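You operate a simulated robot arm through the tools that you are given. There is no shell and no other tool. Be economical: measure what you need, move in short steps, check, and stop when the job is done.

Carry out the task below with a simulated robot arm. There is one attempt and no reset: what you move stays moved.

Task
Strain the jug's milk into the can through a sound disc.
Fine: lay the clean, whole disc in the strainer, the ring on it, pour it all and put the jug back. Set down upright: milk jug.
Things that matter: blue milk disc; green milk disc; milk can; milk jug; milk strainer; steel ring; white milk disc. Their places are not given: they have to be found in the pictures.

The check looks at the end state, three seconds after you hand in, the way a careful person would. Anything else that was tipped, shoved, dropped, spilled or broken makes it a failure.

Robot
A 6-joint arm with a two-finger gripper, fixed in place. Base frame: the origin is at the foot of the arm, x ahead of it, y to its left, z up. Readings come in m, degrees, newtons and seconds.
Its first joint turns from -166.0 to 166.0 degrees. Payload 3.43 kg.
The tool frame sits at the grasp point between the pads (the TCP): z along the fingers, y along the line on which they close. The tips reach 0.02 m beyond it. The gripper opens to 0.19 m. The gripper's body begins 0.248 m behind the TCP.
Orientation is that of the tool frame in the base frame, as a unit quaternion [x, y, z, w]. With the fingers straight down and closing along the base's y, the tool's x points along the base's -x, its y along +y and its z along -z.

Tools
- The arm moves only by the tool play_rows. Its argument "plan" is a list of rows, each a list of 6 numbers: the shift along the base's x, y, z in units of 300 mm (1.0 is 300 mm), then the turn, a rotation vector about the base's x, y, z in units of 45 degrees (1.0 is 45 degrees). In form: [[tx, ty, tz, ax, ay, az], ...]. A call has 1 to 8 rows; each row is the pose to reach, as a shift and turn from the pose commanded when the call began. "gripper" is the opening, from 0 (shut) to 1 (fully open), set as the call begins (left out, the last holds). A call with a number of a shift or a turn outside -1 to 1 is refused whole. Rows are played at 5 a second. More than 0.05 m and 8.6 degrees between two rows, or a gripper value outside its range, and nothing of the call is played. A pose out of reach is approached as far as the arm can. The call stops where the force on the tool passes 40 N (or 10 N more than at its start, if that is more) or the arm is blocked; 0.2 s more then pass. The fingers move at their own pace (about 0.153 m/s each) and stop on an object; they squeeze with about 36 N. The grip force told is the motor's: it shows also when the fingers shut on nothing. Time passes only in rows, and 0.2 s behind the last, so rows that repeat a pose let the fingers close. It gives the time, the measured TCP pose, the force on the tool (base axes), the opening and the grip force at its end, in the units of the frame above (readings bear some noise), with the torque about the TCP (base axes, N m) and any sound that the robot's microphone picked up.
- Cameras (640 x 400 px; columns grow to the right, rows downward): "scene" is fixed at [0.2199, 0.5019, 1.3263]; the picture's right is [-0.90, -0.44, 0.00], its down [-0.06, 0.11, -0.99] and it looks along [0.44, -0.89, -0.13] (base axes); focal length 332 px, centre (320, 200). "wrist" rides on the gripper at [0.07, -0.008, -0.288] in the tool frame; the picture's right is [0.12, 0.99, 0.00], its down [-0.96, 0.12, -0.25] and it looks along [-0.25, 0.03, 0.97] (tool axes); focal length 261 px, centre (320, 200).
- camera(camera): a new picture of that camera. No time passes.
- slide_trunk(by): slides the trunk up (or, below 0, down) by that many m; the arm rides with it, the base frame stays. It gives what a move gives, with no picture.
- pixel_to_xyz(camera, pixels): for up to 12 pixels [column, row] of the newest picture of that camera ("zoom" is the newest enlarged one), the place [x, y, z] in the base frame of the surface seen there, good to about 0.002 m. No time passes.
- close_up(camera, box): a new picture of the part [left, top, right, bottom] of that camera's present view, enlarged. No time passes.
- hand_in(): hands the job in; it is judged then, once.

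Go step by step. Measure first, check grasps and placings, and put right what went wrong. The budget is 80 turns and 54 pictures, counting those below and the enlarged ones. Unless the task says otherwise, let go and move clear before handing in, and close with one line.

The tools are called after "Emit:" by a JSON object that holds its "fn" and its "kwargs". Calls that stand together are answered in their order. play_rows: Moves the arm, as the interface text tells. Its arguments: {"type":"object","properties":{"plan":{"type":"array","items":{"type":"array","items":{"type":"number"}}},"gripper":{"type":"number"}},"required":["plan"]} The other tools are called the same way: slide_trunk (by) slides the trunk up or down; camera (camera) takes a picture; pixel_to_xyz (camera, pixels) gives the place of the surface under pixels of a picture; close_up (camera, box) takes an enlarged picture of a part of a camera's view; hand_in () hands the job in.

At the start:

```text
t: 0.0
ee_pos: [0.5314, -0.3264, 1.4383]
ee_rot: [0.0, 1.0, -0.001, 0.0]
ft_force: [0.3, 0.2, 0.3]
moment: [0.0, 0.01, 0.0]
gripper_width: 0.1898
gripper_force: 0.1
trunk travel left (down, up): [-0.375, 0.065]
```

scene: 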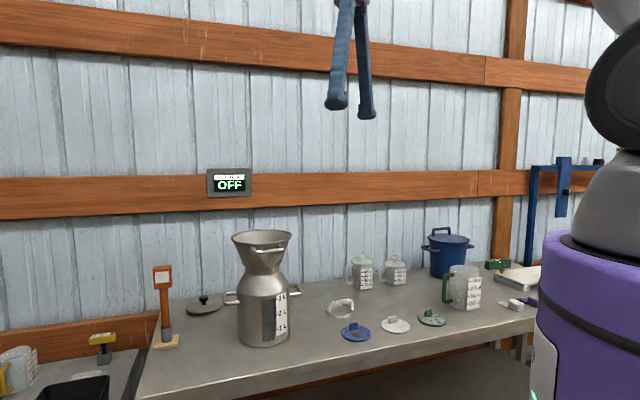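
wrist: 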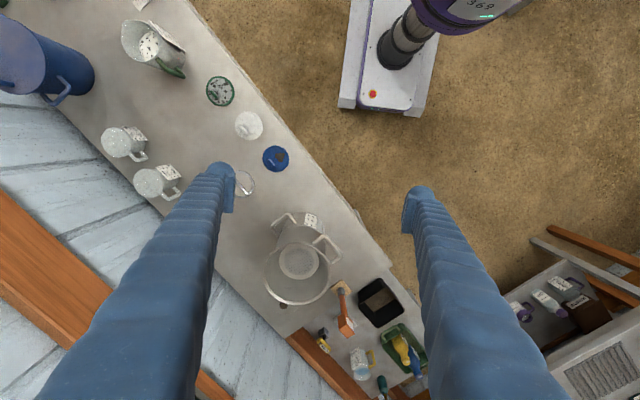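

The scene shows the can with the strainer on top (about 262,285), the ring (340,308), three discs (355,332), (395,325), (432,318), and jugs. I'll enlarge these areas to see which disc is clean and whole.

Emit:
{"fn": "close_up", "kwargs": {"camera": "scene", "box": [310, 220, 550, 370]}}

Emit:
{"fn": "close_up", "kwargs": {"camera": "wrist", "box": [100, 10, 340, 210]}}

Emit:
{"fn": "close_up", "kwargs": {"camera": "scene", "box": [130, 210, 370, 360]}}

```text
2.67 times, centred on (430, 295) of scene
```

zoom: 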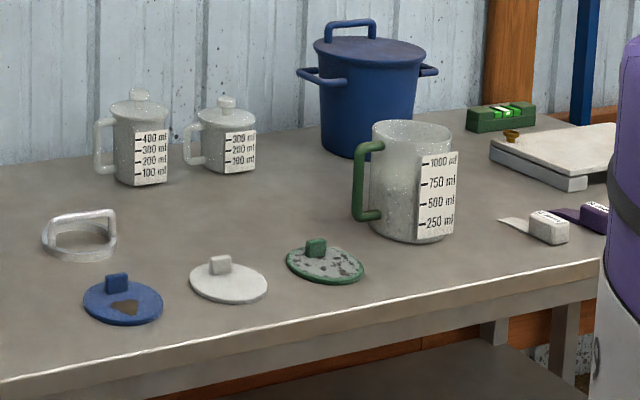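

```text
2.00 times, centred on (220, 110) of wrist
```

zoom: 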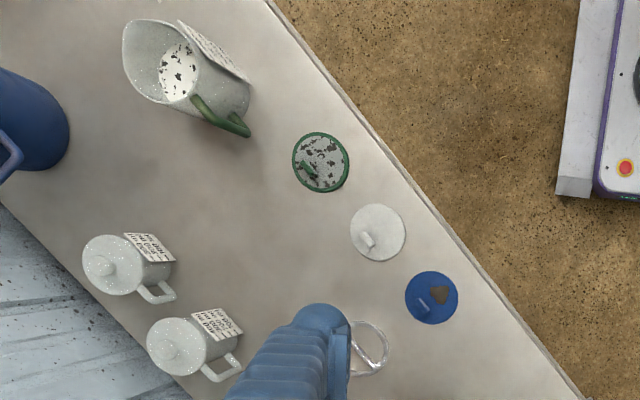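

```text
2.67 times, centred on (250, 285) of scene
```

zoom: 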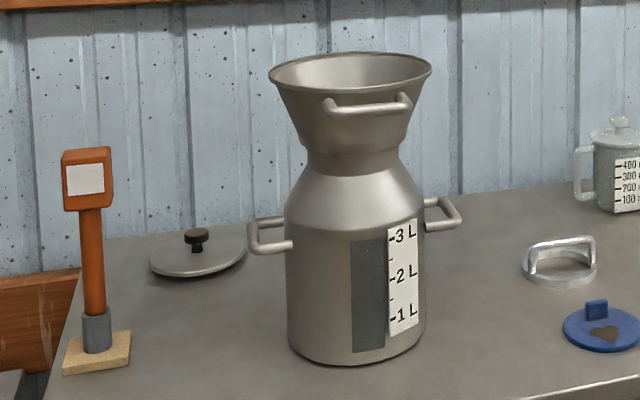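

The white disc looks clean, the blue shows a brown hole or stain, and the green is fouled. I'll measure the key points and check the white disc and the sign closer.

Emit:
{"fn": "pixel_to_xyz", "kwargs": {"camera": "wrist", "pixels": [[249, 126], [283, 131], [244, 193], [300, 262], [297, 285], [265, 285], [328, 285], [297, 303], [150, 45], [182, 75], [123, 35], [220, 91]]}}

Emit:
{"fn": "close_up", "kwargs": {"camera": "scene", "box": [320, 290, 460, 350]}}

Emit:
{"fn": "close_up", "kwargs": {"camera": "scene", "box": [200, 160, 260, 200]}}

```text
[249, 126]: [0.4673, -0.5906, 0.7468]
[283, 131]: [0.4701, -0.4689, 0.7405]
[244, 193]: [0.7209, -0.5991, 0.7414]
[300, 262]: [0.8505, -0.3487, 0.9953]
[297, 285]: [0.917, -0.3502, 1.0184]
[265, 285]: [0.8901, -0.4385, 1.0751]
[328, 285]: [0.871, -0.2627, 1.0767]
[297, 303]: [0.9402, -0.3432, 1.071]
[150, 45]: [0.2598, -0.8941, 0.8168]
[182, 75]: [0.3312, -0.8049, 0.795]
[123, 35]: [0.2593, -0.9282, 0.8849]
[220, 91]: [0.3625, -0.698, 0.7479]
```

```text
4.57 times, centred on (390, 320) of scene
```

zoom: 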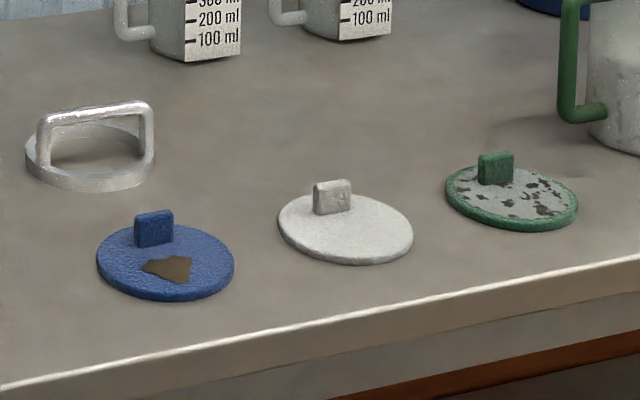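

```text
10.00 times, centred on (230, 180) of scene
```

zoom: 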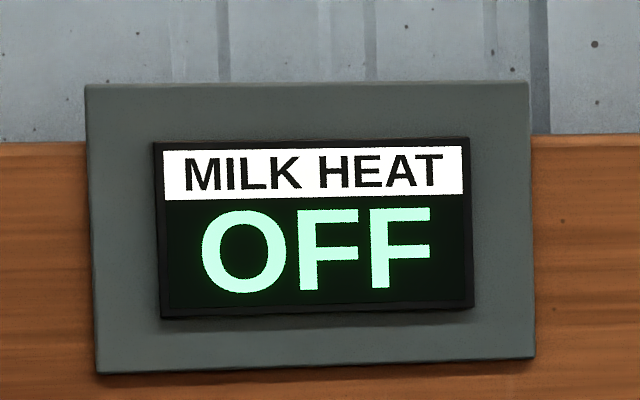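

The white disc is clean and whole; the sign only says milk heat is off. I'll lower the trunk and move the wrist camera over the white disc and ring.

Emit:
{"fn": "slide_trunk", "kwargs": {"by": -0.2}}

Emit:
{"fn": "play_rows", "kwargs": {"plan": [[-0.04, -0.14, -0.07, 0, 0, 0], [-0.08, -0.28, -0.14, 0, 0, 0], [-0.12, -0.42, -0.2, 0, 0, 0], [-0.16, -0.56, -0.24, 0, 0, 0], [-0.2, -0.7, -0.3, 0, 0, 0], [-0.2, -0.84, -0.35, 0, 0, 0], [-0.2, -0.84, -0.35, 0, 0, 0]]}}

Emit:
{"fn": "camera", "kwargs": {"camera": "wrist"}}

```text
t: 2.2
ee_pos: [0.5319, -0.3268, 1.2393]
ee_rot: [0.001, 1.0, 0.0, 0.0]
ft_force: [0.4, -0.1, -0.4]
moment: [0.0, 0.0, 0.01]
gripper_width: 0.1903
gripper_force: 0.2
trunk travel left (down, up): [-0.175, 0.265]
```

```text
t: 3.8
ee_pos: [0.471, -0.5801, 1.1348]
ee_rot: [0.0, 1.0, 0.001, 0.0]
ft_force: [0.0, -0.3, -0.3]
moment: [0.11, 0.0, 0.02]
gripper_width: 0.1903
gripper_force: 0.1
trunk travel left (down, up): [-0.175, 0.265]
```

```text
46 pictures are left
```

wrist: 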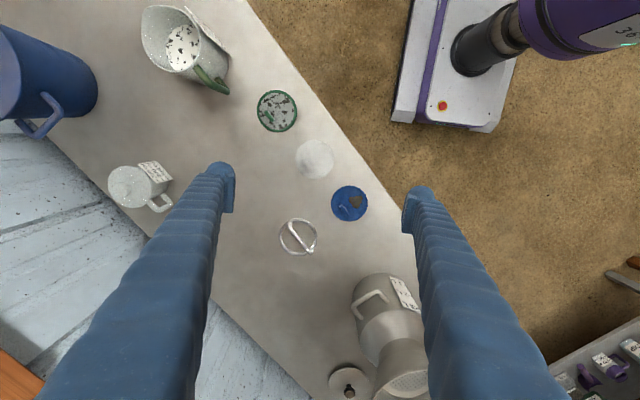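

The white disc is at (315,158) and the ring at (298,236). I'll enlarge the disc and ring to find the orientation of the tabs.

Emit:
{"fn": "close_up", "kwargs": {"camera": "wrist", "box": [240, 130, 400, 260]}}

Emit:
{"fn": "close_up", "kwargs": {"camera": "wrist", "box": [130, 0, 290, 100]}}

```text
3.08 times, centred on (320, 195) of wrist
```

zoom: 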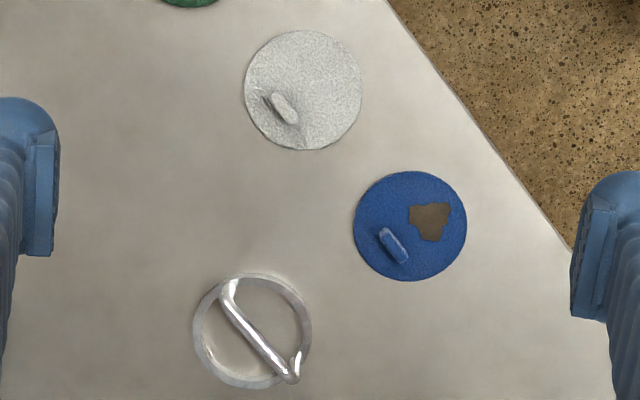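

```text
4.00 times, centred on (210, 50) of wrist
```

zoom: 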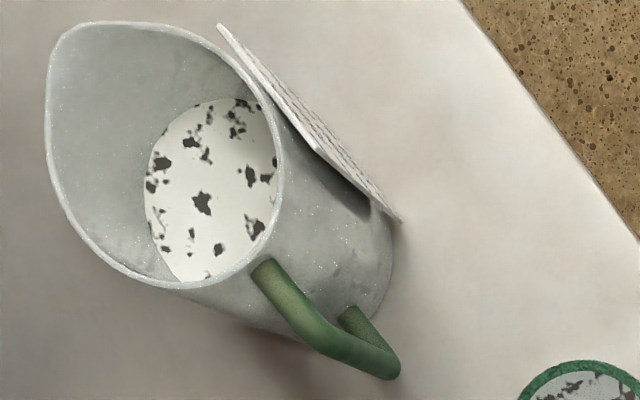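

Jug has a spout opposite its handle. Measuring disc tab, ring handle, and jug points.

Emit:
{"fn": "pixel_to_xyz", "kwargs": {"camera": "wrist", "pixels": [[305, 162.5], [308, 166], [311, 169], [314.5, 146], [314.5, 178], [296.5, 160], [333, 160], [293, 227], [301, 237], [310, 249], [280, 238], [316, 238]]}}

Emit:
{"fn": "pixel_to_xyz", "kwargs": {"camera": "zoom", "pixels": [[205, 200], [50, 120], [170, 286], [277, 150], [110, 24], [220, 60], [270, 270], [330, 345], [385, 370], [220, 28], [398, 218], [365, 320]]}}

```text
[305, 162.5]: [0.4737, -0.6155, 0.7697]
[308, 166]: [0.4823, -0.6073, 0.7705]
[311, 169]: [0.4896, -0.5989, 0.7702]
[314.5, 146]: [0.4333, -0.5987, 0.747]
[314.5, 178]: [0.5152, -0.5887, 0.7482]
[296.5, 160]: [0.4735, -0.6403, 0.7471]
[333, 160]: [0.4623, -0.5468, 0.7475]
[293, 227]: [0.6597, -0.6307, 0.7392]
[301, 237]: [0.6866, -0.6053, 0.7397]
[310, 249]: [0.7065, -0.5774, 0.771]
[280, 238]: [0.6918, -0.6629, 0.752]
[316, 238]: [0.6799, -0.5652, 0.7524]
```

```text
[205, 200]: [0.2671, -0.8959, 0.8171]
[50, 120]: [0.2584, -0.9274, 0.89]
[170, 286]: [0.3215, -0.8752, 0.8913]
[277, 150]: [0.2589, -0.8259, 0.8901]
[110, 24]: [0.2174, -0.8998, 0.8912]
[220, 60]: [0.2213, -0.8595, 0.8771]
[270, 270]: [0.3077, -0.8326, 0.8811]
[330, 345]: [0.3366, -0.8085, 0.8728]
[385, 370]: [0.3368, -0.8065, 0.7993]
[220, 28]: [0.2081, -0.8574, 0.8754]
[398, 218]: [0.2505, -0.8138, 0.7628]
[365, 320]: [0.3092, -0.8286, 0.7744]
```

The white disc centre is about (0.474,-0.594), its tab top about (0.482,-0.607,0.770), running along 45°. I'll turn the tool 45° and go above the tab.

Emit:
{"fn": "play_rows", "kwargs": {"plan": [[0.006, -0.015, -0.11, 0, 0, 0.17], [0.012, -0.03, -0.22, 0, 0, 0.34], [0.018, -0.045, -0.33, 0, 0, 0.51], [0.025, -0.06, -0.44, 0, 0, 0.68], [0.03, -0.075, -0.55, 0, 0, 0.85], [0.037, -0.09, -0.667, 0, 0, 1.0], [0.037, -0.09, -0.8, 0, 0, 1.0], [0.037, -0.09, -0.9, 0, 0, 1.0]], "gripper": 0.32}}

Emit:
{"fn": "camera", "kwargs": {"camera": "wrist"}}

```text
t: 5.6
ee_pos: [0.4834, -0.6062, 0.8624]
ee_rot: [-0.383, 0.924, 0.001, 0.0]
ft_force: [-0.4, -0.1, 0.0]
moment: [0.04, 0.0, -0.01]
gripper_width: 0.0607
gripper_force: 0.1
trunk travel left (down, up): [-0.175, 0.265]
```

```text
43 pictures are left
```

wrist: 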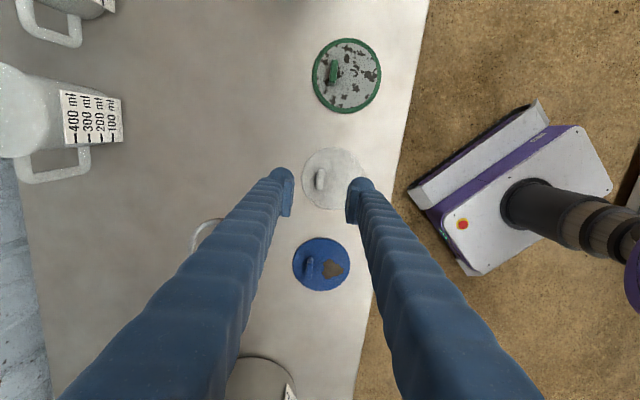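

The tab (320,179) sits centred between the fingers and aligned. Descending and closing.

Emit:
{"fn": "play_rows", "kwargs": {"plan": [[0, 0, -0.13, 0, 0, 0], [0, 0, -0.24, 0, 0, 0], [0, 0, -0.3, 0, 0, 0], [0, 0, -0.3, 0, 0, 0]]}}

Emit:
{"fn": "play_rows", "kwargs": {"plan": [[0, 0, 0, 0, 0, 0], [0, 0, 0, 0, 0, 0], [0, 0, 0, 0, 0, 0]], "gripper": 0}}

Emit:
{"fn": "play_rows", "kwargs": {"plan": [[0, 0, 0.1, 0, 0, 0], [0, 0, 0.25, 0, 0, 0], [0, 0, 0.4, 0, 0, 0], [0, 0, 0.55, 0, 0, 0], [0, 0, 0.7, 0, 0, 0], [0, 0, 0.85, 0, 0, 0], [0, 0, 1, 0, 0, 0]]}}

Emit:
{"fn": "camera", "kwargs": {"camera": "wrist"}}

```text
t: 6.6
ee_pos: [0.4835, -0.6062, 0.7735]
ee_rot: [-0.383, 0.924, 0.001, 0.001]
ft_force: [0.2, -0.4, -0.3]
moment: [-0.02, 0.01, 0.01]
gripper_width: 0.0607
gripper_force: 0.0
trunk travel left (down, up): [-0.175, 0.265]
```

```text
t: 7.4
ee_pos: [0.482, -0.6058, 0.7723]
ee_rot: [-0.383, 0.924, 0.0, 0.001]
ft_force: [0.3, -0.7, 0.2]
moment: [-0.02, 0.02, 0.0]
gripper_width: 0.0074
gripper_force: 36.1
trunk travel left (down, up): [-0.175, 0.265]
```

```text
t: 9.0
ee_pos: [0.4831, -0.6057, 1.0766]
ee_rot: [-0.383, 0.924, 0.0, 0.0]
ft_force: [0.0, -0.1, -0.5]
moment: [0.02, -0.05, -0.04]
gripper_width: 0.0002
gripper_force: 34.0
trunk travel left (down, up): [-0.175, 0.265]
```

```text
42 pictures are left
```

wrist: 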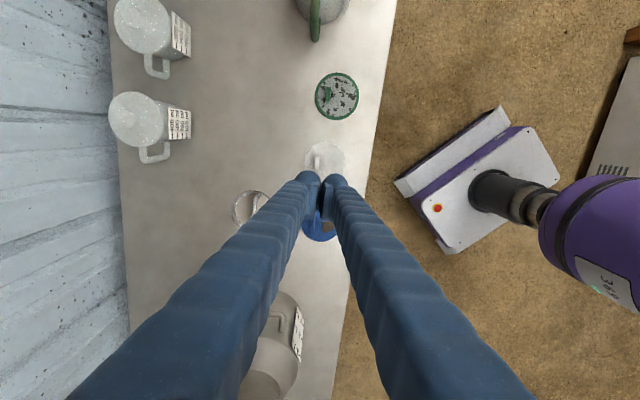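

The grip closed on 0.0074 m but slipped off while lifting; the disc is still on the bench. I'll look at its tab again.

Emit:
{"fn": "close_up", "kwargs": {"camera": "wrist", "box": [290, 120, 360, 190]}}

Emit:
{"fn": "close_up", "kwargs": {"camera": "scene", "box": [320, 290, 460, 350]}}

```text
5.71 times, centred on (325, 155) of wrist
```

zoom: 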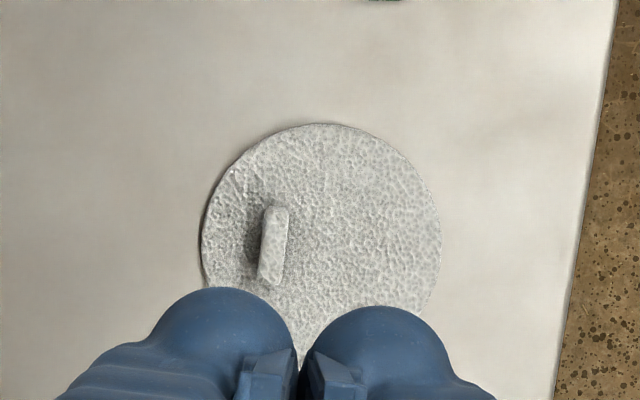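

```text
4.57 times, centred on (390, 320) of scene
```

zoom: 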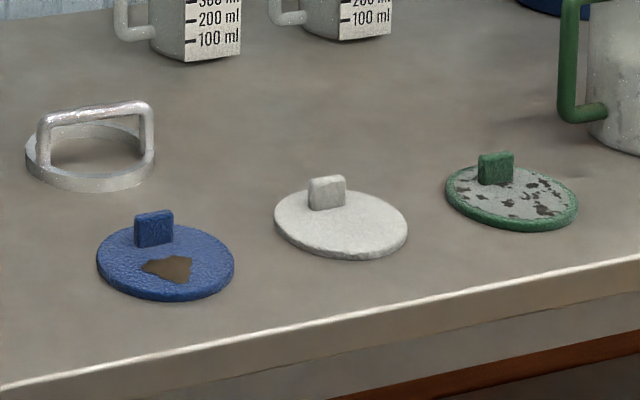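

Emit:
{"fn": "pixel_to_xyz", "kwargs": {"camera": "zoom", "pixels": [[314, 186], [328, 182], [343, 181], [330, 177], [328, 190], [328, 200], [328, 206], [328, 215], [276, 222], [406, 230], [340, 258], [340, 190]]}}

Emit:
{"fn": "pixel_to_xyz", "kwargs": {"camera": "wrist", "pixels": [[317.5, 156.5], [316.7, 161], [316, 167], [304.5, 165], [345.5, 158], [326, 142]]}}

```text
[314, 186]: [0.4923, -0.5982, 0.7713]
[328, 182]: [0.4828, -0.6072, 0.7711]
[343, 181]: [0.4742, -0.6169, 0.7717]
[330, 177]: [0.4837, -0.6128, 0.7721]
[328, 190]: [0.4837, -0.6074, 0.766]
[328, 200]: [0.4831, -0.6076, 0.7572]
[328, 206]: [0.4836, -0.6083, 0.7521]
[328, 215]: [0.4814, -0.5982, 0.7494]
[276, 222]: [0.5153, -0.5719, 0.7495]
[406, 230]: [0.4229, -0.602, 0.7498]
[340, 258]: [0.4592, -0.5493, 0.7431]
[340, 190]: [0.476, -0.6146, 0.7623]
```

```text
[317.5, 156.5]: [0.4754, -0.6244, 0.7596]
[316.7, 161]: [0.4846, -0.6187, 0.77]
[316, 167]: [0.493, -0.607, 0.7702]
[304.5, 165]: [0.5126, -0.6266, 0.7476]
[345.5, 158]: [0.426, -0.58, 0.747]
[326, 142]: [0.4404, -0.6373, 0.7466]
```

The tab is now centred near (0.486,-0.611), top 0.772. I'll grasp it again a little deeper.

Emit:
{"fn": "play_rows", "kwargs": {"plan": [[0.01, -0.017, -0.14, 0, 0, 0], [0.01, -0.017, -0.28, 0, 0, 0], [0.01, -0.017, -0.42, 0, 0, 0], [0.01, -0.017, -0.56, 0, 0, 0], [0.01, -0.017, -0.7, 0, 0, 0], [0.01, -0.017, -0.84, 0, 0, 0], [0.01, -0.017, -0.92, 0, 0, 0]], "gripper": 0.25}}

Emit:
{"fn": "play_rows", "kwargs": {"plan": [[0, 0, -0.06, 0, 0, 0], [0, 0, -0.085, 0, 0, 0], [0, 0, -0.1, 0, 0, 0], [0, 0, -0.1, 0, 0, 0]]}}

```text
t: 10.6
ee_pos: [0.4878, -0.6117, 0.7991]
ee_rot: [-0.382, 0.924, 0.0, 0.0]
ft_force: [0.2, 0.6, -0.1]
moment: [0.03, 0.01, 0.01]
gripper_width: 0.0475
gripper_force: 0.1
trunk travel left (down, up): [-0.175, 0.265]
```

```text
t: 11.6
ee_pos: [0.4867, -0.6106, 0.7685]
ee_rot: [-0.383, 0.924, 0.001, 0.0]
ft_force: [0.8, -0.2, 0.6]
moment: [-0.03, 0.0, -0.01]
gripper_width: 0.0473
gripper_force: 0.0
trunk travel left (down, up): [-0.175, 0.265]
```

Emit:
{"fn": "play_rows", "kwargs": {"plan": [[0, 0, -0.004, 0, 0, 0], [0, 0, -0.004, 0, 0, 0], [0, 0, -0.004, 0, 0, 0], [0, 0, -0.004, 0, 0, 0]], "gripper": 0}}

Emit:
{"fn": "play_rows", "kwargs": {"plan": [[0, 0, 0.01, 0, 0, 0], [0, 0, 0.03, 0, 0, 0], [0, 0, 0.06, 0, 0, 0], [0, 0, 0.1, 0, 0, 0], [0, 0, 0.15, 0, 0, 0], [0, 0, 0.2, 0, 0, 0]]}}

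Emit:
{"fn": "camera", "kwargs": {"camera": "wrist"}}

```text
t: 12.6
ee_pos: [0.4866, -0.6112, 0.7659]
ee_rot: [-0.383, 0.924, 0.0, 0.0]
ft_force: [0.2, 0.5, 2.3]
moment: [0.0, 0.03, -0.02]
gripper_width: 0.0078
gripper_force: 35.7
trunk travel left (down, up): [-0.175, 0.265]
```

```text
t: 14.0
ee_pos: [0.4862, -0.6111, 0.828]
ee_rot: [-0.382, 0.924, 0.0, 0.001]
ft_force: [0.0, 0.3, 0.0]
moment: [0.0, -0.05, 0.02]
gripper_width: 0.0076
gripper_force: 36.1
trunk travel left (down, up): [-0.175, 0.265]
```

```text
39 pictures are left
```

wrist: 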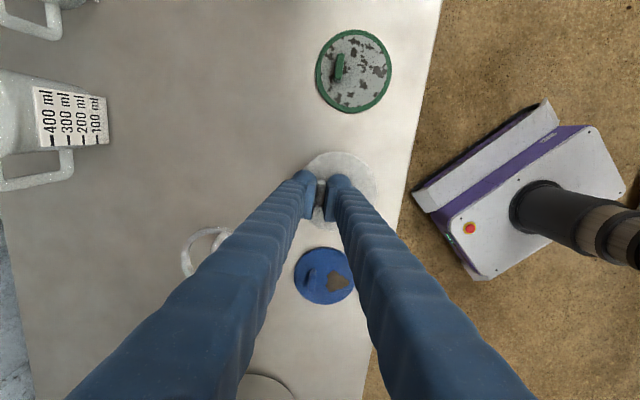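

The disc is held (opening 0.0076, lifted off the bench). I'll raise it to about 1.2 m and go part way to the strainer to measure it.

Emit:
{"fn": "play_rows", "kwargs": {"plan": [[0, 0, 0.13, 0, 0, 0], [0, 0, 0.26, 0, 0, 0], [0, 0, 0.4, 0, 0, 0], [0, 0, 0.55, 0, 0, 0], [0, 0, 0.7, 0, 0, 0], [0, 0, 0.85, 0, 0, 0], [0, 0, 1, 0, 0, 0], [0.05, 0.05, 1, 0, 0, 0]]}}

Emit:
{"fn": "play_rows", "kwargs": {"plan": [[0.1, 0.06, 0.03, 0, 0, 0], [0.22, 0.13, 0.07, 0, 0, 0], [0.34, 0.2, 0.1, 0, 0, 0], [0.46, 0.27, 0.14, 0, 0, 0], [0.58, 0.34, 0.18, 0, 0, 0], [0.68, 0.41, 0.22, 0, 0, 0], [0.75, 0.45, 0.22, 0, 0, 0], [0.75, 0.45, 0.22, 0, 0, 0]]}}

Emit:
{"fn": "camera", "kwargs": {"camera": "wrist"}}

```text
t: 15.8
ee_pos: [0.5022, -0.5939, 1.1277]
ee_rot: [-0.383, 0.924, 0.001, -0.001]
ft_force: [0.0, 0.1, 0.1]
moment: [-0.05, 0.02, -0.01]
gripper_width: 0.0075
gripper_force: 36.1
trunk travel left (down, up): [-0.175, 0.265]
```

```text
t: 17.6
ee_pos: [0.7281, -0.4607, 1.1939]
ee_rot: [-0.383, 0.924, 0.0, 0.0]
ft_force: [0.7, 0.5, -0.5]
moment: [-0.01, 0.02, 0.01]
gripper_width: 0.0075
gripper_force: 36.4
trunk travel left (down, up): [-0.175, 0.265]
```

```text
38 pictures are left
```

wrist: 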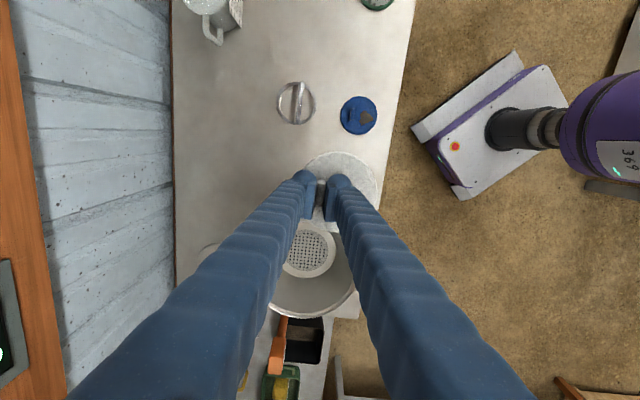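

The disc is held and the strainer's perforated seat shows at (308,250). I'll zoom in and measure seat and rim.

Emit:
{"fn": "close_up", "kwargs": {"camera": "wrist", "box": [240, 200, 380, 330]}}

Emit:
{"fn": "pixel_to_xyz", "kwargs": {"camera": "wrist", "pixels": [[308, 237], [308, 253], [300, 249], [318, 249], [286, 262], [334, 250], [310, 276], [308, 272], [308, 317], [354, 288], [284, 310], [330, 314]]}}

```text
3.08 times, centred on (310, 265) of wrist
```

zoom: 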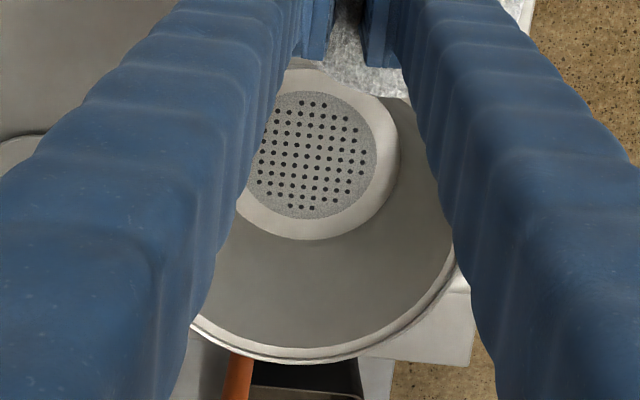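

```text
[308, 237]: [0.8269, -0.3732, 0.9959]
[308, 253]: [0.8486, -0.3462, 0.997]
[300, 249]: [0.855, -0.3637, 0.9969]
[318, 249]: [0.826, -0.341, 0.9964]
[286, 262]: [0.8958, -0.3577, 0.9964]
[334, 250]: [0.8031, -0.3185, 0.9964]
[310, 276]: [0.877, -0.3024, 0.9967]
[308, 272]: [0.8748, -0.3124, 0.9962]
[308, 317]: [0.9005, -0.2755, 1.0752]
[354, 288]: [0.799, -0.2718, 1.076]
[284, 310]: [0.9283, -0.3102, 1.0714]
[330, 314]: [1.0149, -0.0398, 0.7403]
```

Emit:
{"fn": "pixel_to_xyz", "kwargs": {"camera": "zoom", "pixels": [[308, 91], [376, 155], [314, 218], [312, 155], [385, 100], [398, 155], [370, 215], [312, 238], [255, 217], [452, 260], [400, 335], [250, 348]]}}

```text
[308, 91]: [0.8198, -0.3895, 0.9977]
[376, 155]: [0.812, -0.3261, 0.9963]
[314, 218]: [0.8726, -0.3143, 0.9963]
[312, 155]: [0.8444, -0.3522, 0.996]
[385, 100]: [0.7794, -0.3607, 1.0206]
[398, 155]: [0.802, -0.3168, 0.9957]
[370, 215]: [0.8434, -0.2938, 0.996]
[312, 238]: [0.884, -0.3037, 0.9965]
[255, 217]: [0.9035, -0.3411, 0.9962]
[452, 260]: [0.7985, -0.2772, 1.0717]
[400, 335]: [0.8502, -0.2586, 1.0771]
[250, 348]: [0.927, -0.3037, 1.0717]
```

Seat centre is about (0.846,-0.351), flat at z 0.9965, outer radius 0.058. Next I check where the held disc sits relative to the TCP.

Emit:
{"fn": "close_up", "kwargs": {"camera": "wrist", "box": [280, 140, 390, 240]}}

Emit:
{"fn": "close_up", "kwargs": {"camera": "scene", "box": [200, 150, 380, 290]}}

```text
4.00 times, centred on (335, 190) of wrist
```

zoom: 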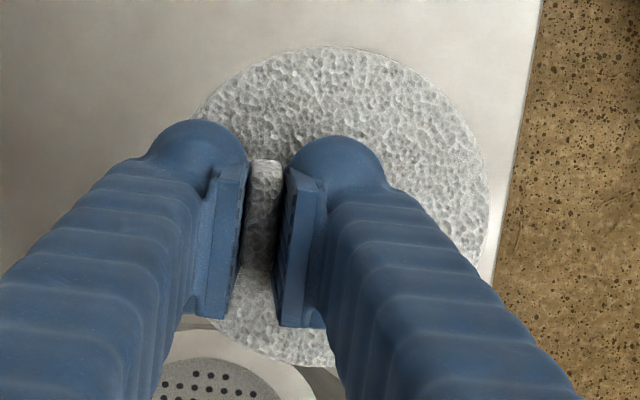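

```text
2.86 times, centred on (290, 220) of scene
```

zoom: 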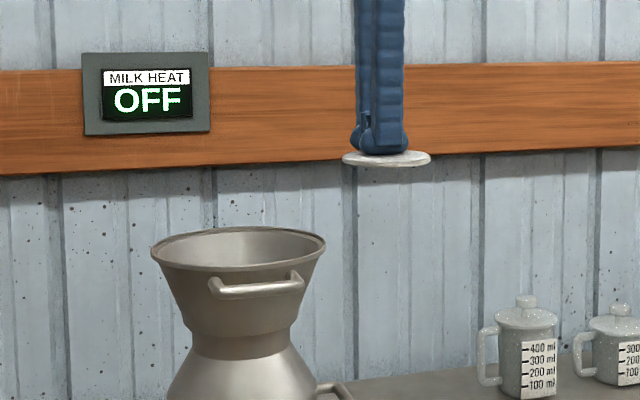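

Emit:
{"fn": "pixel_to_xyz", "kwargs": {"camera": "wrist", "pixels": [[338.7, 152.5], [376, 191], [307, 168], [362, 164], [321, 155], [374, 180], [317, 226], [334, 230]]}}

```text
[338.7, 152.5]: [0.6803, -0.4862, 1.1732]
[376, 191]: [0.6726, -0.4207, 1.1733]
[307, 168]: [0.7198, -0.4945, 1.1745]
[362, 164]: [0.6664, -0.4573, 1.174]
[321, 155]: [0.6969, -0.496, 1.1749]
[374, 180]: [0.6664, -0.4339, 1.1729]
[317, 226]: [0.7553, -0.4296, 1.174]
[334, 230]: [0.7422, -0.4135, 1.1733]
```

The held disc's centre sits at TCP + (-0.0166, +0.0107), bottom about 0.0285 below TCP. Moving above the seat, then down part way.

Emit:
{"fn": "play_rows", "kwargs": {"plan": [[0.11, 0.08, 0, 0, 0, 0], [0.22, 0.16, 0, 0, 0, 0], [0.34, 0.25, 0, 0, 0, 0], [0.447, 0.328, 0, 0, 0, 0], [0.447, 0.328, 0, 0, 0, 0], [0.447, 0.328, -0.12, 0, 0, 0], [0.447, 0.328, -0.24, 0, 0, 0], [0.447, 0.328, -0.24, 0, 0, 0]]}}

Emit:
{"fn": "camera", "kwargs": {"camera": "wrist"}}

```text
t: 19.4
ee_pos: [0.8615, -0.3605, 1.123]
ee_rot: [-0.383, 0.924, 0.0, 0.0]
ft_force: [-0.4, 1.2, 0.3]
moment: [-0.05, 0.0, -0.02]
gripper_width: 0.008
gripper_force: 35.7
trunk travel left (down, up): [-0.175, 0.265]
```

```text
34 pictures are left
```

wrist: 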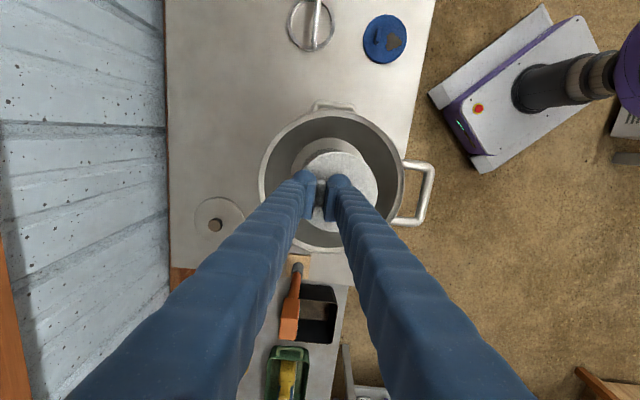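

Emit:
{"fn": "pixel_to_xyz", "kwargs": {"camera": "wrist", "pixels": [[261, 182], [403, 182], [332, 113], [280, 136], [385, 136], [300, 246], [385, 228], [342, 153], [377, 195], [309, 165], [365, 165], [294, 165]]}}

```text
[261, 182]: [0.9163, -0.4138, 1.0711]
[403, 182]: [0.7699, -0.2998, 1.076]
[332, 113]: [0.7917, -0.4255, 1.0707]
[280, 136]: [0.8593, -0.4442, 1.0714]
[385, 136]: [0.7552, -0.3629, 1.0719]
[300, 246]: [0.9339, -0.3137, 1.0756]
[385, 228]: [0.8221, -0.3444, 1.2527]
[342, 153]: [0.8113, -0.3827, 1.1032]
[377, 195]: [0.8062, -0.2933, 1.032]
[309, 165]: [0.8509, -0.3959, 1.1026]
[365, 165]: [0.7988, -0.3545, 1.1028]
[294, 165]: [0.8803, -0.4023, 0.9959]
```

The disc is within about 2 mm of the strainer's axis. Lowering to the seat.

Emit:
{"fn": "play_rows", "kwargs": {"plan": [[0, -0.003, -0.1, 0, 0, 0], [0, -0.003, -0.2, 0, 0, 0], [0, -0.003, -0.28, 0, 0, 0], [0, -0.003, -0.3, 0, 0, 0], [0, -0.003, -0.31, 0, 0, 0], [0, -0.003, -0.318, 0, 0, 0], [0, -0.003, -0.324, 0, 0, 0]]}}

```text
t: 21.0
ee_pos: [0.8597, -0.3625, 1.0229]
ee_rot: [-0.383, 0.924, 0.001, 0.0]
ft_force: [-0.5, 0.3, 0.7]
moment: [0.02, 0.0, -0.04]
gripper_width: 0.0075
gripper_force: 36.2
trunk travel left (down, up): [-0.175, 0.265]
```

Emit:
{"fn": "play_rows", "kwargs": {"plan": [[0, 0, -0.006, 0, 0, 0], [0, 0, -0.01, 0, 0, 0], [0, 0, -0.01, 0, 0, 0]]}}

```text
t: 21.8
ee_pos: [0.8604, -0.3622, 1.0229]
ee_rot: [-0.383, 0.924, -0.001, 0.0]
ft_force: [3.6, -0.4, 13.1]
moment: [-0.08, 0.0, 0.02]
gripper_width: 0.0079
gripper_force: 35.9
trunk travel left (down, up): [-0.175, 0.265]
```

Contact with the seat (13 N up). I'll ease off 2 mm, open slightly and rise.

Emit:
{"fn": "play_rows", "kwargs": {"plan": [[0, 0, 0.006, 0, 0, 0], [0, 0, 0.006, 0, 0, 0]]}}

Emit:
{"fn": "play_rows", "kwargs": {"plan": [[0, 0, 0, 0, 0, 0], [0, 0, 0, 0, 0, 0], [0, 0, 0.1, 0, 0, 0], [0, 0, 0.25, 0, 0, 0], [0, 0, 0.4, 0, 0, 0], [0, 0, 0.55, 0, 0, 0]], "gripper": 0.17}}

Emit:
{"fn": "play_rows", "kwargs": {"plan": [[-0.11, -0.08, 0, 0, 0, 0], [-0.22, -0.16, 0, 0, 0, 0], [-0.34, -0.25, 0, 0, 0, 0], [-0.34, -0.38, 0, 0, 0, 0], [-0.34, -0.38, 0, 0, 0, 0]]}}

Emit:
{"fn": "camera", "kwargs": {"camera": "wrist"}}

```text
t: 22.4
ee_pos: [0.8606, -0.3622, 1.023]
ee_rot: [-0.383, 0.924, 0.0, 0.0]
ft_force: [3.6, -1.1, 7.9]
moment: [0.04, -0.03, -0.04]
gripper_width: 0.0077
gripper_force: 35.9
trunk travel left (down, up): [-0.175, 0.265]
```

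```text
t: 23.8
ee_pos: [0.8599, -0.3632, 1.1851]
ee_rot: [-0.383, 0.924, 0.001, -0.001]
ft_force: [0.3, 1.3, 0.1]
moment: [-0.02, 0.02, 0.0]
gripper_width: 0.0322
gripper_force: 0.0
trunk travel left (down, up): [-0.175, 0.265]
```

```text
t: 25.0
ee_pos: [0.7575, -0.4776, 1.1874]
ee_rot: [-0.382, 0.924, 0.0, 0.0]
ft_force: [0.1, -1.1, 0.1]
moment: [0.22, -0.01, 0.01]
gripper_width: 0.0323
gripper_force: 0.0
trunk travel left (down, up): [-0.175, 0.265]
```

```text
33 pictures are left
```

wrist: 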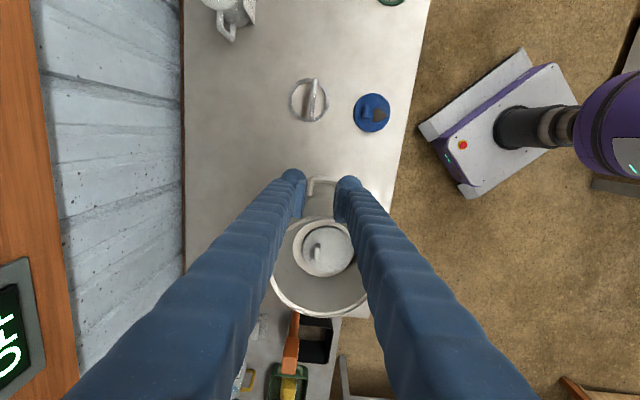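

Emit:
{"fn": "close_up", "kwargs": {"camera": "wrist", "box": [265, 205, 375, 315]}}

Emit:
{"fn": "close_up", "kwargs": {"camera": "wrist", "box": [270, 60, 360, 140]}}

```text
3.64 times, centred on (320, 260) of wrist
```

zoom: 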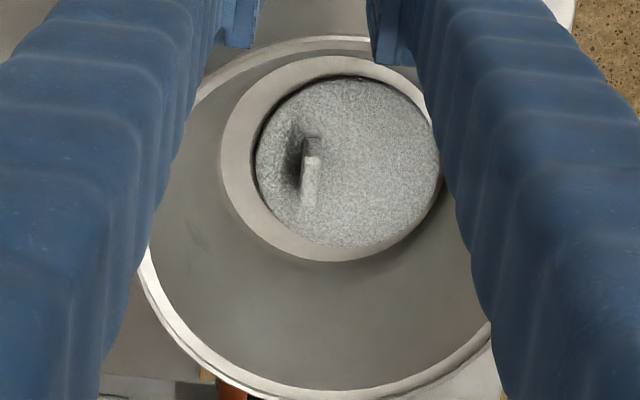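

```text
5.00 times, centred on (315, 100) of wrist
```

zoom: 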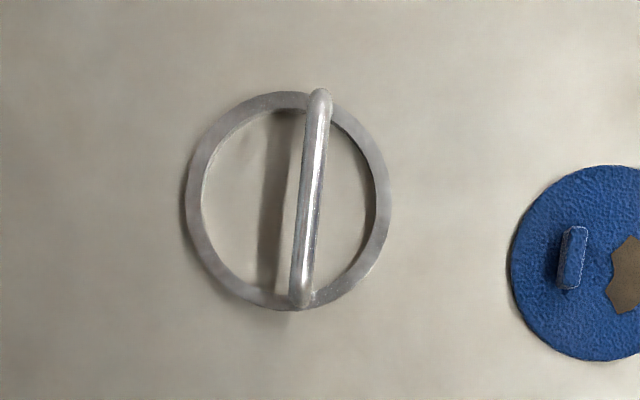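

Emit:
{"fn": "pixel_to_xyz", "kwargs": {"camera": "wrist", "pixels": [[304, 246], [352, 250], [326.9, 227.3], [325.5, 272], [309, 233], [346, 263], [293.5, 246], [324, 276.3], [299, 228], [317.3, 221.5], [303, 266], [318, 250]]}}

Emit:
{"fn": "pixel_to_xyz", "kwargs": {"camera": "zoom", "pixels": [[318, 100], [310, 195], [300, 290], [195, 210], [380, 195], [240, 110], [240, 295], [355, 278], [322, 140], [305, 240]]}}

```text
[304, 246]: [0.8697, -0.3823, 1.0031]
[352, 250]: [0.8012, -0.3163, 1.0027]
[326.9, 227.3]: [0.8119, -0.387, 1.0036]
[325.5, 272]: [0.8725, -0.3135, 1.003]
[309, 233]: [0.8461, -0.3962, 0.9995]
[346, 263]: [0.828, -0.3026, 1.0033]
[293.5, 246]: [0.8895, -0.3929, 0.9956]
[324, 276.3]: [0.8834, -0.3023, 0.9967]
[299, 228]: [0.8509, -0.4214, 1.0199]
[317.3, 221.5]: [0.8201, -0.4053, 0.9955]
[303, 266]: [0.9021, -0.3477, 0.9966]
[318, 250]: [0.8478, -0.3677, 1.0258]
```

```text
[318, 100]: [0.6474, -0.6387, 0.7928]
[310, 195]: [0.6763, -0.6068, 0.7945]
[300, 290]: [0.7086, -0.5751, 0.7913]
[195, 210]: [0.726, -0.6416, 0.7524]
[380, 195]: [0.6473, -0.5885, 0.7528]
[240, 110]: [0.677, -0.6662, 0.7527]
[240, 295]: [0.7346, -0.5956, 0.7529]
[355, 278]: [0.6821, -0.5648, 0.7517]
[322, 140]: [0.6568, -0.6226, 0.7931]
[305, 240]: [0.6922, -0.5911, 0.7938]
```

The disc lies flat but measures several mm off the seat's centre. I'll take a cleaner view from above with fingers wide open.

Emit:
{"fn": "play_rows", "kwargs": {"plan": [[0.11, 0.12, 0.05, 0, 0, 0], [0.22, 0.24, 0.1, 0, 0, 0], [0.32, 0.35, 0.1, 0, 0, 0], [0.32, 0.35, 0.1, 0, 0, 0]], "gripper": 1}}

Emit:
{"fn": "close_up", "kwargs": {"camera": "wrist", "box": [250, 110, 410, 250]}}

```text
refused: row 1 steps farther than a row can; nothing moved
```

```text
2.86 times, centred on (330, 180) of wrist
```

zoom: 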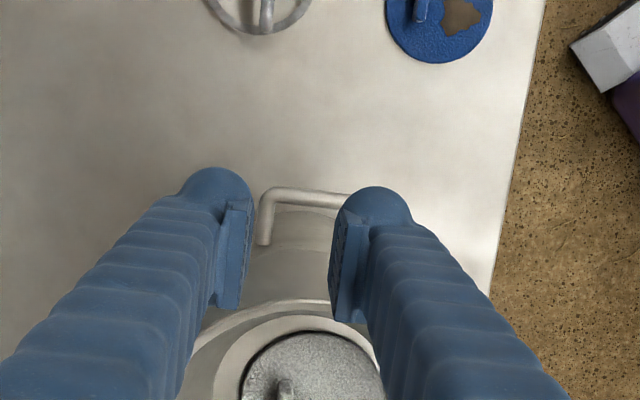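

Emit:
{"fn": "play_rows", "kwargs": {"plan": [[0.09, 0.1, 0.03, 0, 0, 0], [0.18, 0.2, 0.06, 0, 0, 0], [0.26, 0.29, 0.08, 0, 0, 0], [0.32, 0.35, 0.1, 0, 0, 0], [0.32, 0.35, 0.1, 0, 0, 0]], "gripper": 1}}

Emit:
{"fn": "camera", "kwargs": {"camera": "wrist"}}

Emit:
{"fn": "close_up", "kwargs": {"camera": "wrist", "box": [250, 110, 410, 250]}}

```text
t: 26.2
ee_pos: [0.8551, -0.3721, 1.2196]
ee_rot: [-0.382, 0.924, 0.0, 0.0]
ft_force: [-0.8, 0.6, 0.0]
moment: [-0.08, -0.03, 0.02]
gripper_width: 0.19
gripper_force: 0.1
trunk travel left (down, up): [-0.175, 0.265]
```

```text
29 pictures are left
```

wrist: 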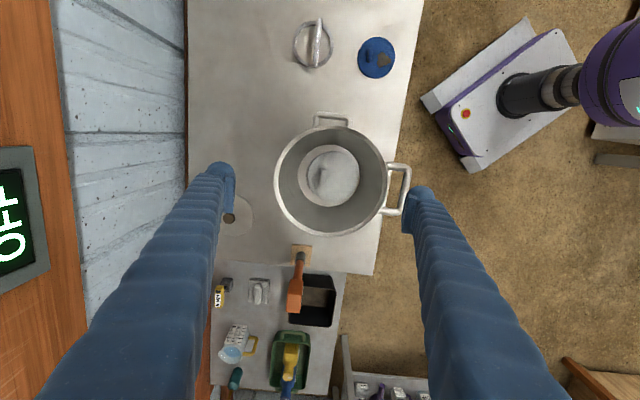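

```text
2.86 times, centred on (330, 180) of wrist
```

zoom: 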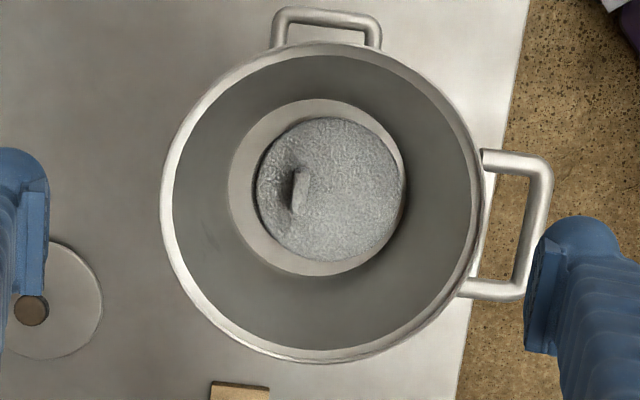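

The disc sits about 8 mm toward image-right of the seat's centre (disc 256–405 vs annulus 228–408). I'll measure and re-grip the tab to shift it.

Emit:
{"fn": "pixel_to_xyz", "kwargs": {"camera": "zoom", "pixels": [[303, 175], [301, 190], [298, 208], [257, 187], [404, 190], [331, 119], [331, 261], [230, 187], [318, 274], [318, 100], [163, 200], [479, 200]]}}

```text
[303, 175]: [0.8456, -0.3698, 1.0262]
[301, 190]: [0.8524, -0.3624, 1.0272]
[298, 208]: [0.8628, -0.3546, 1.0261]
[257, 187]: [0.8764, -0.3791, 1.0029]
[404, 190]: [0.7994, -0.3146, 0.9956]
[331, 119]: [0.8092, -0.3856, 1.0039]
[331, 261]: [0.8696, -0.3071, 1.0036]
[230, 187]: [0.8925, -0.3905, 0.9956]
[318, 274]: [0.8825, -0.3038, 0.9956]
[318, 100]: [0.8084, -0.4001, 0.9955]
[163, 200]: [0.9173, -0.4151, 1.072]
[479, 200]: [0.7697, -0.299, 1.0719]
```

Emit:
{"fn": "play_rows", "kwargs": {"plan": [[-0.007, 0.032, -0.03, 0, 0, 0], [-0.007, 0.032, -0.08, 0, 0, 0], [-0.007, 0.032, -0.2, 0, 0, 0], [-0.007, 0.032, -0.34, 0, 0, 0], [-0.007, 0.032, -0.48, 0, 0, 0], [-0.007, 0.032, -0.58, 0, 0, 0], [-0.007, 0.032, -0.64, 0, 0, 0], [-0.007, 0.032, -0.653, 0, 0, 0]], "gripper": 0.16}}

```text
t: 28.0
ee_pos: [0.8528, -0.3623, 1.022]
ee_rot: [-0.383, 0.924, -0.001, 0.0]
ft_force: [0.3, -1.6, 9.3]
moment: [0.04, 0.09, 0.0]
gripper_width: 0.0301
gripper_force: 0.1
trunk travel left (down, up): [-0.175, 0.265]
```

Touching the disc; I'll rise 1 mm, close, lift slightly, shift, and set it down.

Emit:
{"fn": "play_rows", "kwargs": {"plan": [[0, 0, 0.003, 0, 0, 0], [0, 0, 0.003, 0, 0, 0], [0, 0, 0.003, 0, 0, 0], [0, 0, 0.003, 0, 0, 0]], "gripper": 0}}

Emit:
{"fn": "play_rows", "kwargs": {"plan": [[0, 0, 0.01, 0, 0, 0], [0, 0, 0.015, 0, 0, 0], [0.01, -0.008, 0.015, 0, 0, 0], [0.021, -0.017, 0.015, 0, 0, 0], [0.021, -0.017, 0.008, 0, 0, 0], [0.021, -0.017, 0.0, 0, 0, 0], [0.021, -0.017, 0.0, 0, 0, 0]]}}

Emit:
{"fn": "play_rows", "kwargs": {"plan": [[0, 0, 0, 0, 0, 0], [0, 0, 0, 0, 0, 0], [0, 0, 0.1, 0, 0, 0], [0, 0, 0.25, 0, 0, 0], [0, 0, 0.4, 0, 0, 0], [-0.03, -0.03, 0.55, 0, 0, 0], [-0.05, -0.05, 0.65, 0, 0, 0]], "gripper": 0.12}}

Emit:
{"fn": "play_rows", "kwargs": {"plan": [[0, 0, 0, 0, 0, 0], [0, 0, 0, 0, 0, 0], [0, 0, 0, 0, 0, 0]], "gripper": 1}}

Emit:
{"fn": "close_up", "kwargs": {"camera": "wrist", "box": [250, 110, 410, 250]}}

```text
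t: 29.0
ee_pos: [0.8508, -0.3617, 1.0231]
ee_rot: [-0.383, 0.924, -0.001, 0.0]
ft_force: [0.9, -1.4, 11.6]
moment: [0.02, 0.02, 0.0]
gripper_width: 0.0074
gripper_force: 36.1
trunk travel left (down, up): [-0.175, 0.265]
```

```text
t: 30.6
ee_pos: [0.8592, -0.3674, 1.0215]
ee_rot: [-0.383, 0.924, 0.0, 0.0]
ft_force: [-1.2, -0.1, 3.4]
moment: [-0.01, -0.03, 0.0]
gripper_width: 0.0075
gripper_force: 35.5
trunk travel left (down, up): [-0.175, 0.265]
```

```text
t: 32.2
ee_pos: [0.8431, -0.3844, 1.2158]
ee_rot: [-0.383, 0.924, 0.001, -0.001]
ft_force: [0.2, 0.3, -0.5]
moment: [0.03, 0.03, 0.01]
gripper_width: 0.0228
gripper_force: 0.0
trunk travel left (down, up): [-0.175, 0.265]
```

```text
t: 33.0
ee_pos: [0.8429, -0.3843, 1.2171]
ee_rot: [-0.382, 0.924, 0.0, 0.0]
ft_force: [-0.2, 0.3, -0.1]
moment: [-0.03, 0.01, 0.0]
gripper_width: 0.1901
gripper_force: 0.0
trunk travel left (down, up): [-0.175, 0.265]
```

```text
2.86 times, centred on (330, 180) of wrist
```

zoom: 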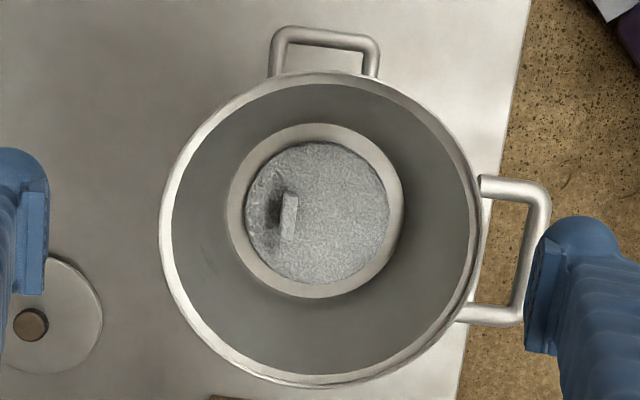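

The disc is now centred (244–390 within 226–404). Next measure it for placing the ring.

Emit:
{"fn": "pixel_to_xyz", "kwargs": {"camera": "zoom", "pixels": [[248, 212], [386, 212], [317, 145], [317, 282], [229, 212], [401, 212], [315, 126], [315, 296], [290, 197], [288, 215], [286, 232]]}}

```text
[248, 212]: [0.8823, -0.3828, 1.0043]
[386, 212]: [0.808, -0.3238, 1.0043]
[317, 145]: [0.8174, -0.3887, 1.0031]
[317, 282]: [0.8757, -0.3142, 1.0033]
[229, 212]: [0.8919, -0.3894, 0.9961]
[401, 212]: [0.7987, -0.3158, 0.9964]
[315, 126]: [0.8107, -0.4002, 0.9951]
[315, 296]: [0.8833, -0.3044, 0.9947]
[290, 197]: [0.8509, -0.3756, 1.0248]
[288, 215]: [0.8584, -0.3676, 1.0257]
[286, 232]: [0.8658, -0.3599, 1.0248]
```

Disc centre (0.846,-0.352) matches the seat. Now going for the ring: its bar is centred at (0.678,-0.607,0.794), along 45°.

Emit:
{"fn": "play_rows", "kwargs": {"plan": [[-0.09, -0.122, 0, 0, 0, 0], [-0.18, -0.244, 0, 0, 0, 0], [-0.27, -0.366, 0, 0, 0, 0], [-0.36, -0.488, -0.02, 0, 0, 0], [-0.45, -0.6, -0.09, 0, 0, 0], [-0.53, -0.7, -0.19, 0, 0, 0], [-0.55, -0.742, -0.32, 0, 0, 0], [-0.55, -0.742, -0.47, 0, 0, 0]], "gripper": 0.3}}

Emit:
{"fn": "play_rows", "kwargs": {"plan": [[0, 0, -0.15, 0, 0, 0], [0, 0, -0.3, 0, 0, 0], [0, 0, -0.43, 0, 0, 0], [0, 0, -0.53, 0, 0, 0], [0, 0, -0.53, 0, 0, 0]]}}

Emit:
{"fn": "camera", "kwargs": {"camera": "wrist"}}

```text
t: 34.8
ee_pos: [0.6778, -0.6054, 1.0766]
ee_rot: [-0.383, 0.924, 0.0, 0.0]
ft_force: [0.0, -0.6, -0.8]
moment: [0.01, 0.03, -0.02]
gripper_width: 0.0572
gripper_force: 0.2
trunk travel left (down, up): [-0.175, 0.265]
```

```text
t: 36.0
ee_pos: [0.6776, -0.6061, 0.9183]
ee_rot: [-0.383, 0.924, 0.0, 0.001]
ft_force: [-0.1, -0.4, -0.1]
moment: [0.06, -0.01, -0.02]
gripper_width: 0.0568
gripper_force: 0.0
trunk travel left (down, up): [-0.175, 0.265]
```

```text
26 pictures are left
```

wrist: 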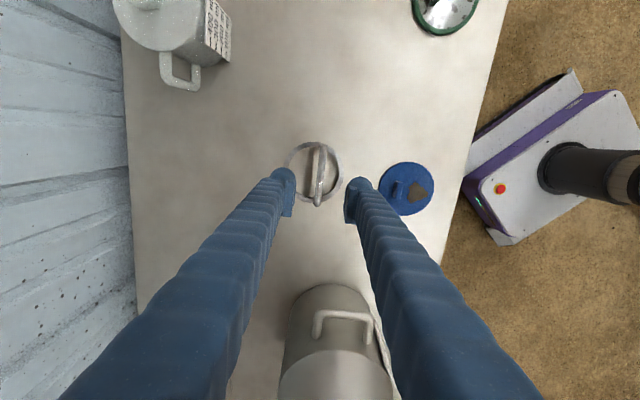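

Emit:
{"fn": "pixel_to_xyz", "kwargs": {"camera": "wrist", "pixels": [[321, 152], [319, 175], [317, 197], [287.5, 166], [341, 172], [302, 146], [337, 190], [330, 149], [300, 197]]}}

Emit:
{"fn": "play_rows", "kwargs": {"plan": [[0, 0, -0.14, 0, 0, 0], [0, 0, -0.28, 0, 0, 0], [0, 0, -0.38, 0, 0, 0], [0, 0, -0.435, 0, 0, 0], [0, 0, -0.435, 0, 0, 0]]}}

Emit:
{"fn": "play_rows", "kwargs": {"plan": [[0, 0, 0, 0, 0, 0], [0, 0, 0, 0, 0, 0], [0, 0, 0, 0, 0, 0]], "gripper": 0}}

Emit:
{"fn": "play_rows", "kwargs": {"plan": [[0, 0, 0.03, 0, 0, 0], [0, 0, 0.08, 0, 0, 0], [0, 0, 0.15, 0, 0, 0], [0, 0, 0.28, 0, 0, 0], [0, 0, 0.42, 0, 0, 0], [0, 0, 0.56, 0, 0, 0], [0, 0, 0.7, 0, 0, 0], [0, 0, 0.84, 0, 0, 0]]}}

```text
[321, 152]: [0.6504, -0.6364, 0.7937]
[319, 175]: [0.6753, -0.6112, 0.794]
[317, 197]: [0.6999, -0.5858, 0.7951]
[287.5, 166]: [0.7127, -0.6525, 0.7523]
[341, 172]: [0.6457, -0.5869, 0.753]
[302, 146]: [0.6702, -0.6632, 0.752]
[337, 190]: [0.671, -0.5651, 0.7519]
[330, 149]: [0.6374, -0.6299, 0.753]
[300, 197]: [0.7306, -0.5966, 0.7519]
```

```text
t: 37.2
ee_pos: [0.6785, -0.6046, 0.7861]
ee_rot: [-0.382, 0.924, -0.001, 0.0]
ft_force: [0.7, 0.1, 0.4]
moment: [0.01, -0.01, 0.02]
gripper_width: 0.057
gripper_force: 0.0
trunk travel left (down, up): [-0.175, 0.265]
```

```text
t: 38.0
ee_pos: [0.6775, -0.6058, 0.7853]
ee_rot: [-0.383, 0.924, 0.001, 0.0]
ft_force: [0.0, 0.0, -0.1]
moment: [0.01, 0.0, 0.0]
gripper_width: 0.007
gripper_force: 35.6
trunk travel left (down, up): [-0.175, 0.265]
```

```text
t: 39.8
ee_pos: [0.6791, -0.6054, 1.0389]
ee_rot: [-0.382, 0.924, -0.001, 0.0]
ft_force: [-0.1, 0.4, -1.7]
moment: [0.03, -0.01, 0.01]
gripper_width: 0.007
gripper_force: 35.9
trunk travel left (down, up): [-0.175, 0.265]
```

The ring is held (0.007 opening). Lifting to 1.19 and moving above the strainer.

Emit:
{"fn": "play_rows", "kwargs": {"plan": [[0, 0, 0.15, 0, 0, 0], [0, 0, 0.3, 0, 0, 0], [0, 0, 0.45, 0, 0, 0], [0.06, 0.1, 0.5, 0, 0, 0], [0.14, 0.22, 0.5, 0, 0, 0], [0.22, 0.34, 0.5, 0, 0, 0], [0.3, 0.46, 0.5, 0, 0, 0]]}}

Emit:
{"fn": "play_rows", "kwargs": {"plan": [[0.08, 0.13, 0, 0, 0, 0], [0.16, 0.26, 0, 0, 0, 0], [0.2, 0.34, 0, 0, 0, 0], [0.247, 0.407, 0, 0, 0, 0], [0.247, 0.407, 0, 0, 0, 0]]}}

Emit:
{"fn": "close_up", "kwargs": {"camera": "wrist", "box": [240, 110, 420, 260]}}

```text
t: 41.4
ee_pos: [0.7699, -0.4673, 1.1881]
ee_rot: [-0.383, 0.924, 0.0, -0.001]
ft_force: [0.2, 0.4, -1.6]
moment: [-0.03, 0.02, 0.0]
gripper_width: 0.0071
gripper_force: 36.0
trunk travel left (down, up): [-0.175, 0.265]
```

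```text
t: 42.6
ee_pos: [0.8433, -0.3445, 1.1859]
ee_rot: [-0.383, 0.924, 0.0, -0.001]
ft_force: [0.4, -0.5, -1.5]
moment: [-0.1, -0.02, 0.0]
gripper_width: 0.0071
gripper_force: 36.0
trunk travel left (down, up): [-0.175, 0.265]
```

```text
2.67 times, centred on (330, 185) of wrist
```

zoom: 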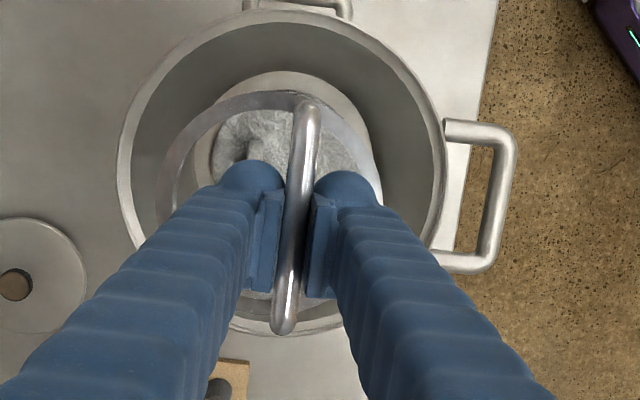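

Emit:
{"fn": "pixel_to_xyz", "kwargs": {"camera": "zoom", "pixels": [[165, 170], [180, 140], [205, 112], [240, 97], [275, 95], [340, 112], [365, 145], [378, 180], [163, 205], [260, 296], [302, 120], [285, 320]]}}

```text
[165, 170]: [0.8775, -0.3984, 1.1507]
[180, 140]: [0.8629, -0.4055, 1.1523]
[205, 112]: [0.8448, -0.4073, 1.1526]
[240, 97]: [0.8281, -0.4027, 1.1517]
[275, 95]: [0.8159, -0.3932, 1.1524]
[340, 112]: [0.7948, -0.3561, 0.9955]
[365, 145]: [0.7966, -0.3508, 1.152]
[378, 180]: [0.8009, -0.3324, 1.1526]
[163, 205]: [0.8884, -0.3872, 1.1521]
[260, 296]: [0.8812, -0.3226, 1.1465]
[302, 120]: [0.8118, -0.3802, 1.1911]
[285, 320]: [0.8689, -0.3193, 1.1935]
```

Ring centre is about (0.846,-0.3575), so I'll shift +5 mm in y and lower it onto the disc (contact expected near TCP z 1.050).

Emit:
{"fn": "play_rows", "kwargs": {"plan": [[0, 0.017, -0.02, 0, 0, 0], [0, 0.017, -0.12, 0, 0, 0], [0, 0.017, -0.24, 0, 0, 0], [0, 0.017, -0.34, 0, 0, 0], [0, 0.017, -0.4, 0, 0, 0], [0, 0.017, -0.43, 0, 0, 0], [0, 0.017, -0.445, 0, 0, 0]]}}

Emit:
{"fn": "play_rows", "kwargs": {"plan": [[0, 0, -0.006, 0, 0, 0], [0, 0, -0.012, 0, 0, 0], [0, 0, -0.012, 0, 0, 0]]}}

```text
t: 44.2
ee_pos: [0.8427, -0.3387, 1.055]
ee_rot: [-0.382, 0.924, -0.001, 0.0]
ft_force: [0.6, -0.4, -1.3]
moment: [0.03, 0.03, 0.02]
gripper_width: 0.007
gripper_force: 35.7
trunk travel left (down, up): [-0.175, 0.265]
```

```text
t: 45.0
ee_pos: [0.8433, -0.3392, 1.0513]
ee_rot: [-0.383, 0.924, 0.001, 0.0]
ft_force: [0.6, -0.8, -2.5]
moment: [0.03, 0.0, -0.01]
gripper_width: 0.0073
gripper_force: 35.8
trunk travel left (down, up): [-0.175, 0.265]
```

Emit:
{"fn": "play_rows", "kwargs": {"plan": [[0, 0, -0.006, 0, 0, 0], [0, 0, -0.01, 0, 0, 0], [0, 0, -0.014, 0, 0, 0], [0, 0, -0.014, 0, 0, 0]]}}

```text
t: 46.0
ee_pos: [0.8427, -0.3388, 1.0499]
ee_rot: [-0.382, 0.924, -0.001, 0.001]
ft_force: [2.6, 1.8, 15.1]
moment: [-0.04, 0.01, 0.0]
gripper_width: 0.007
gripper_force: 36.3
trunk travel left (down, up): [-0.175, 0.265]
```

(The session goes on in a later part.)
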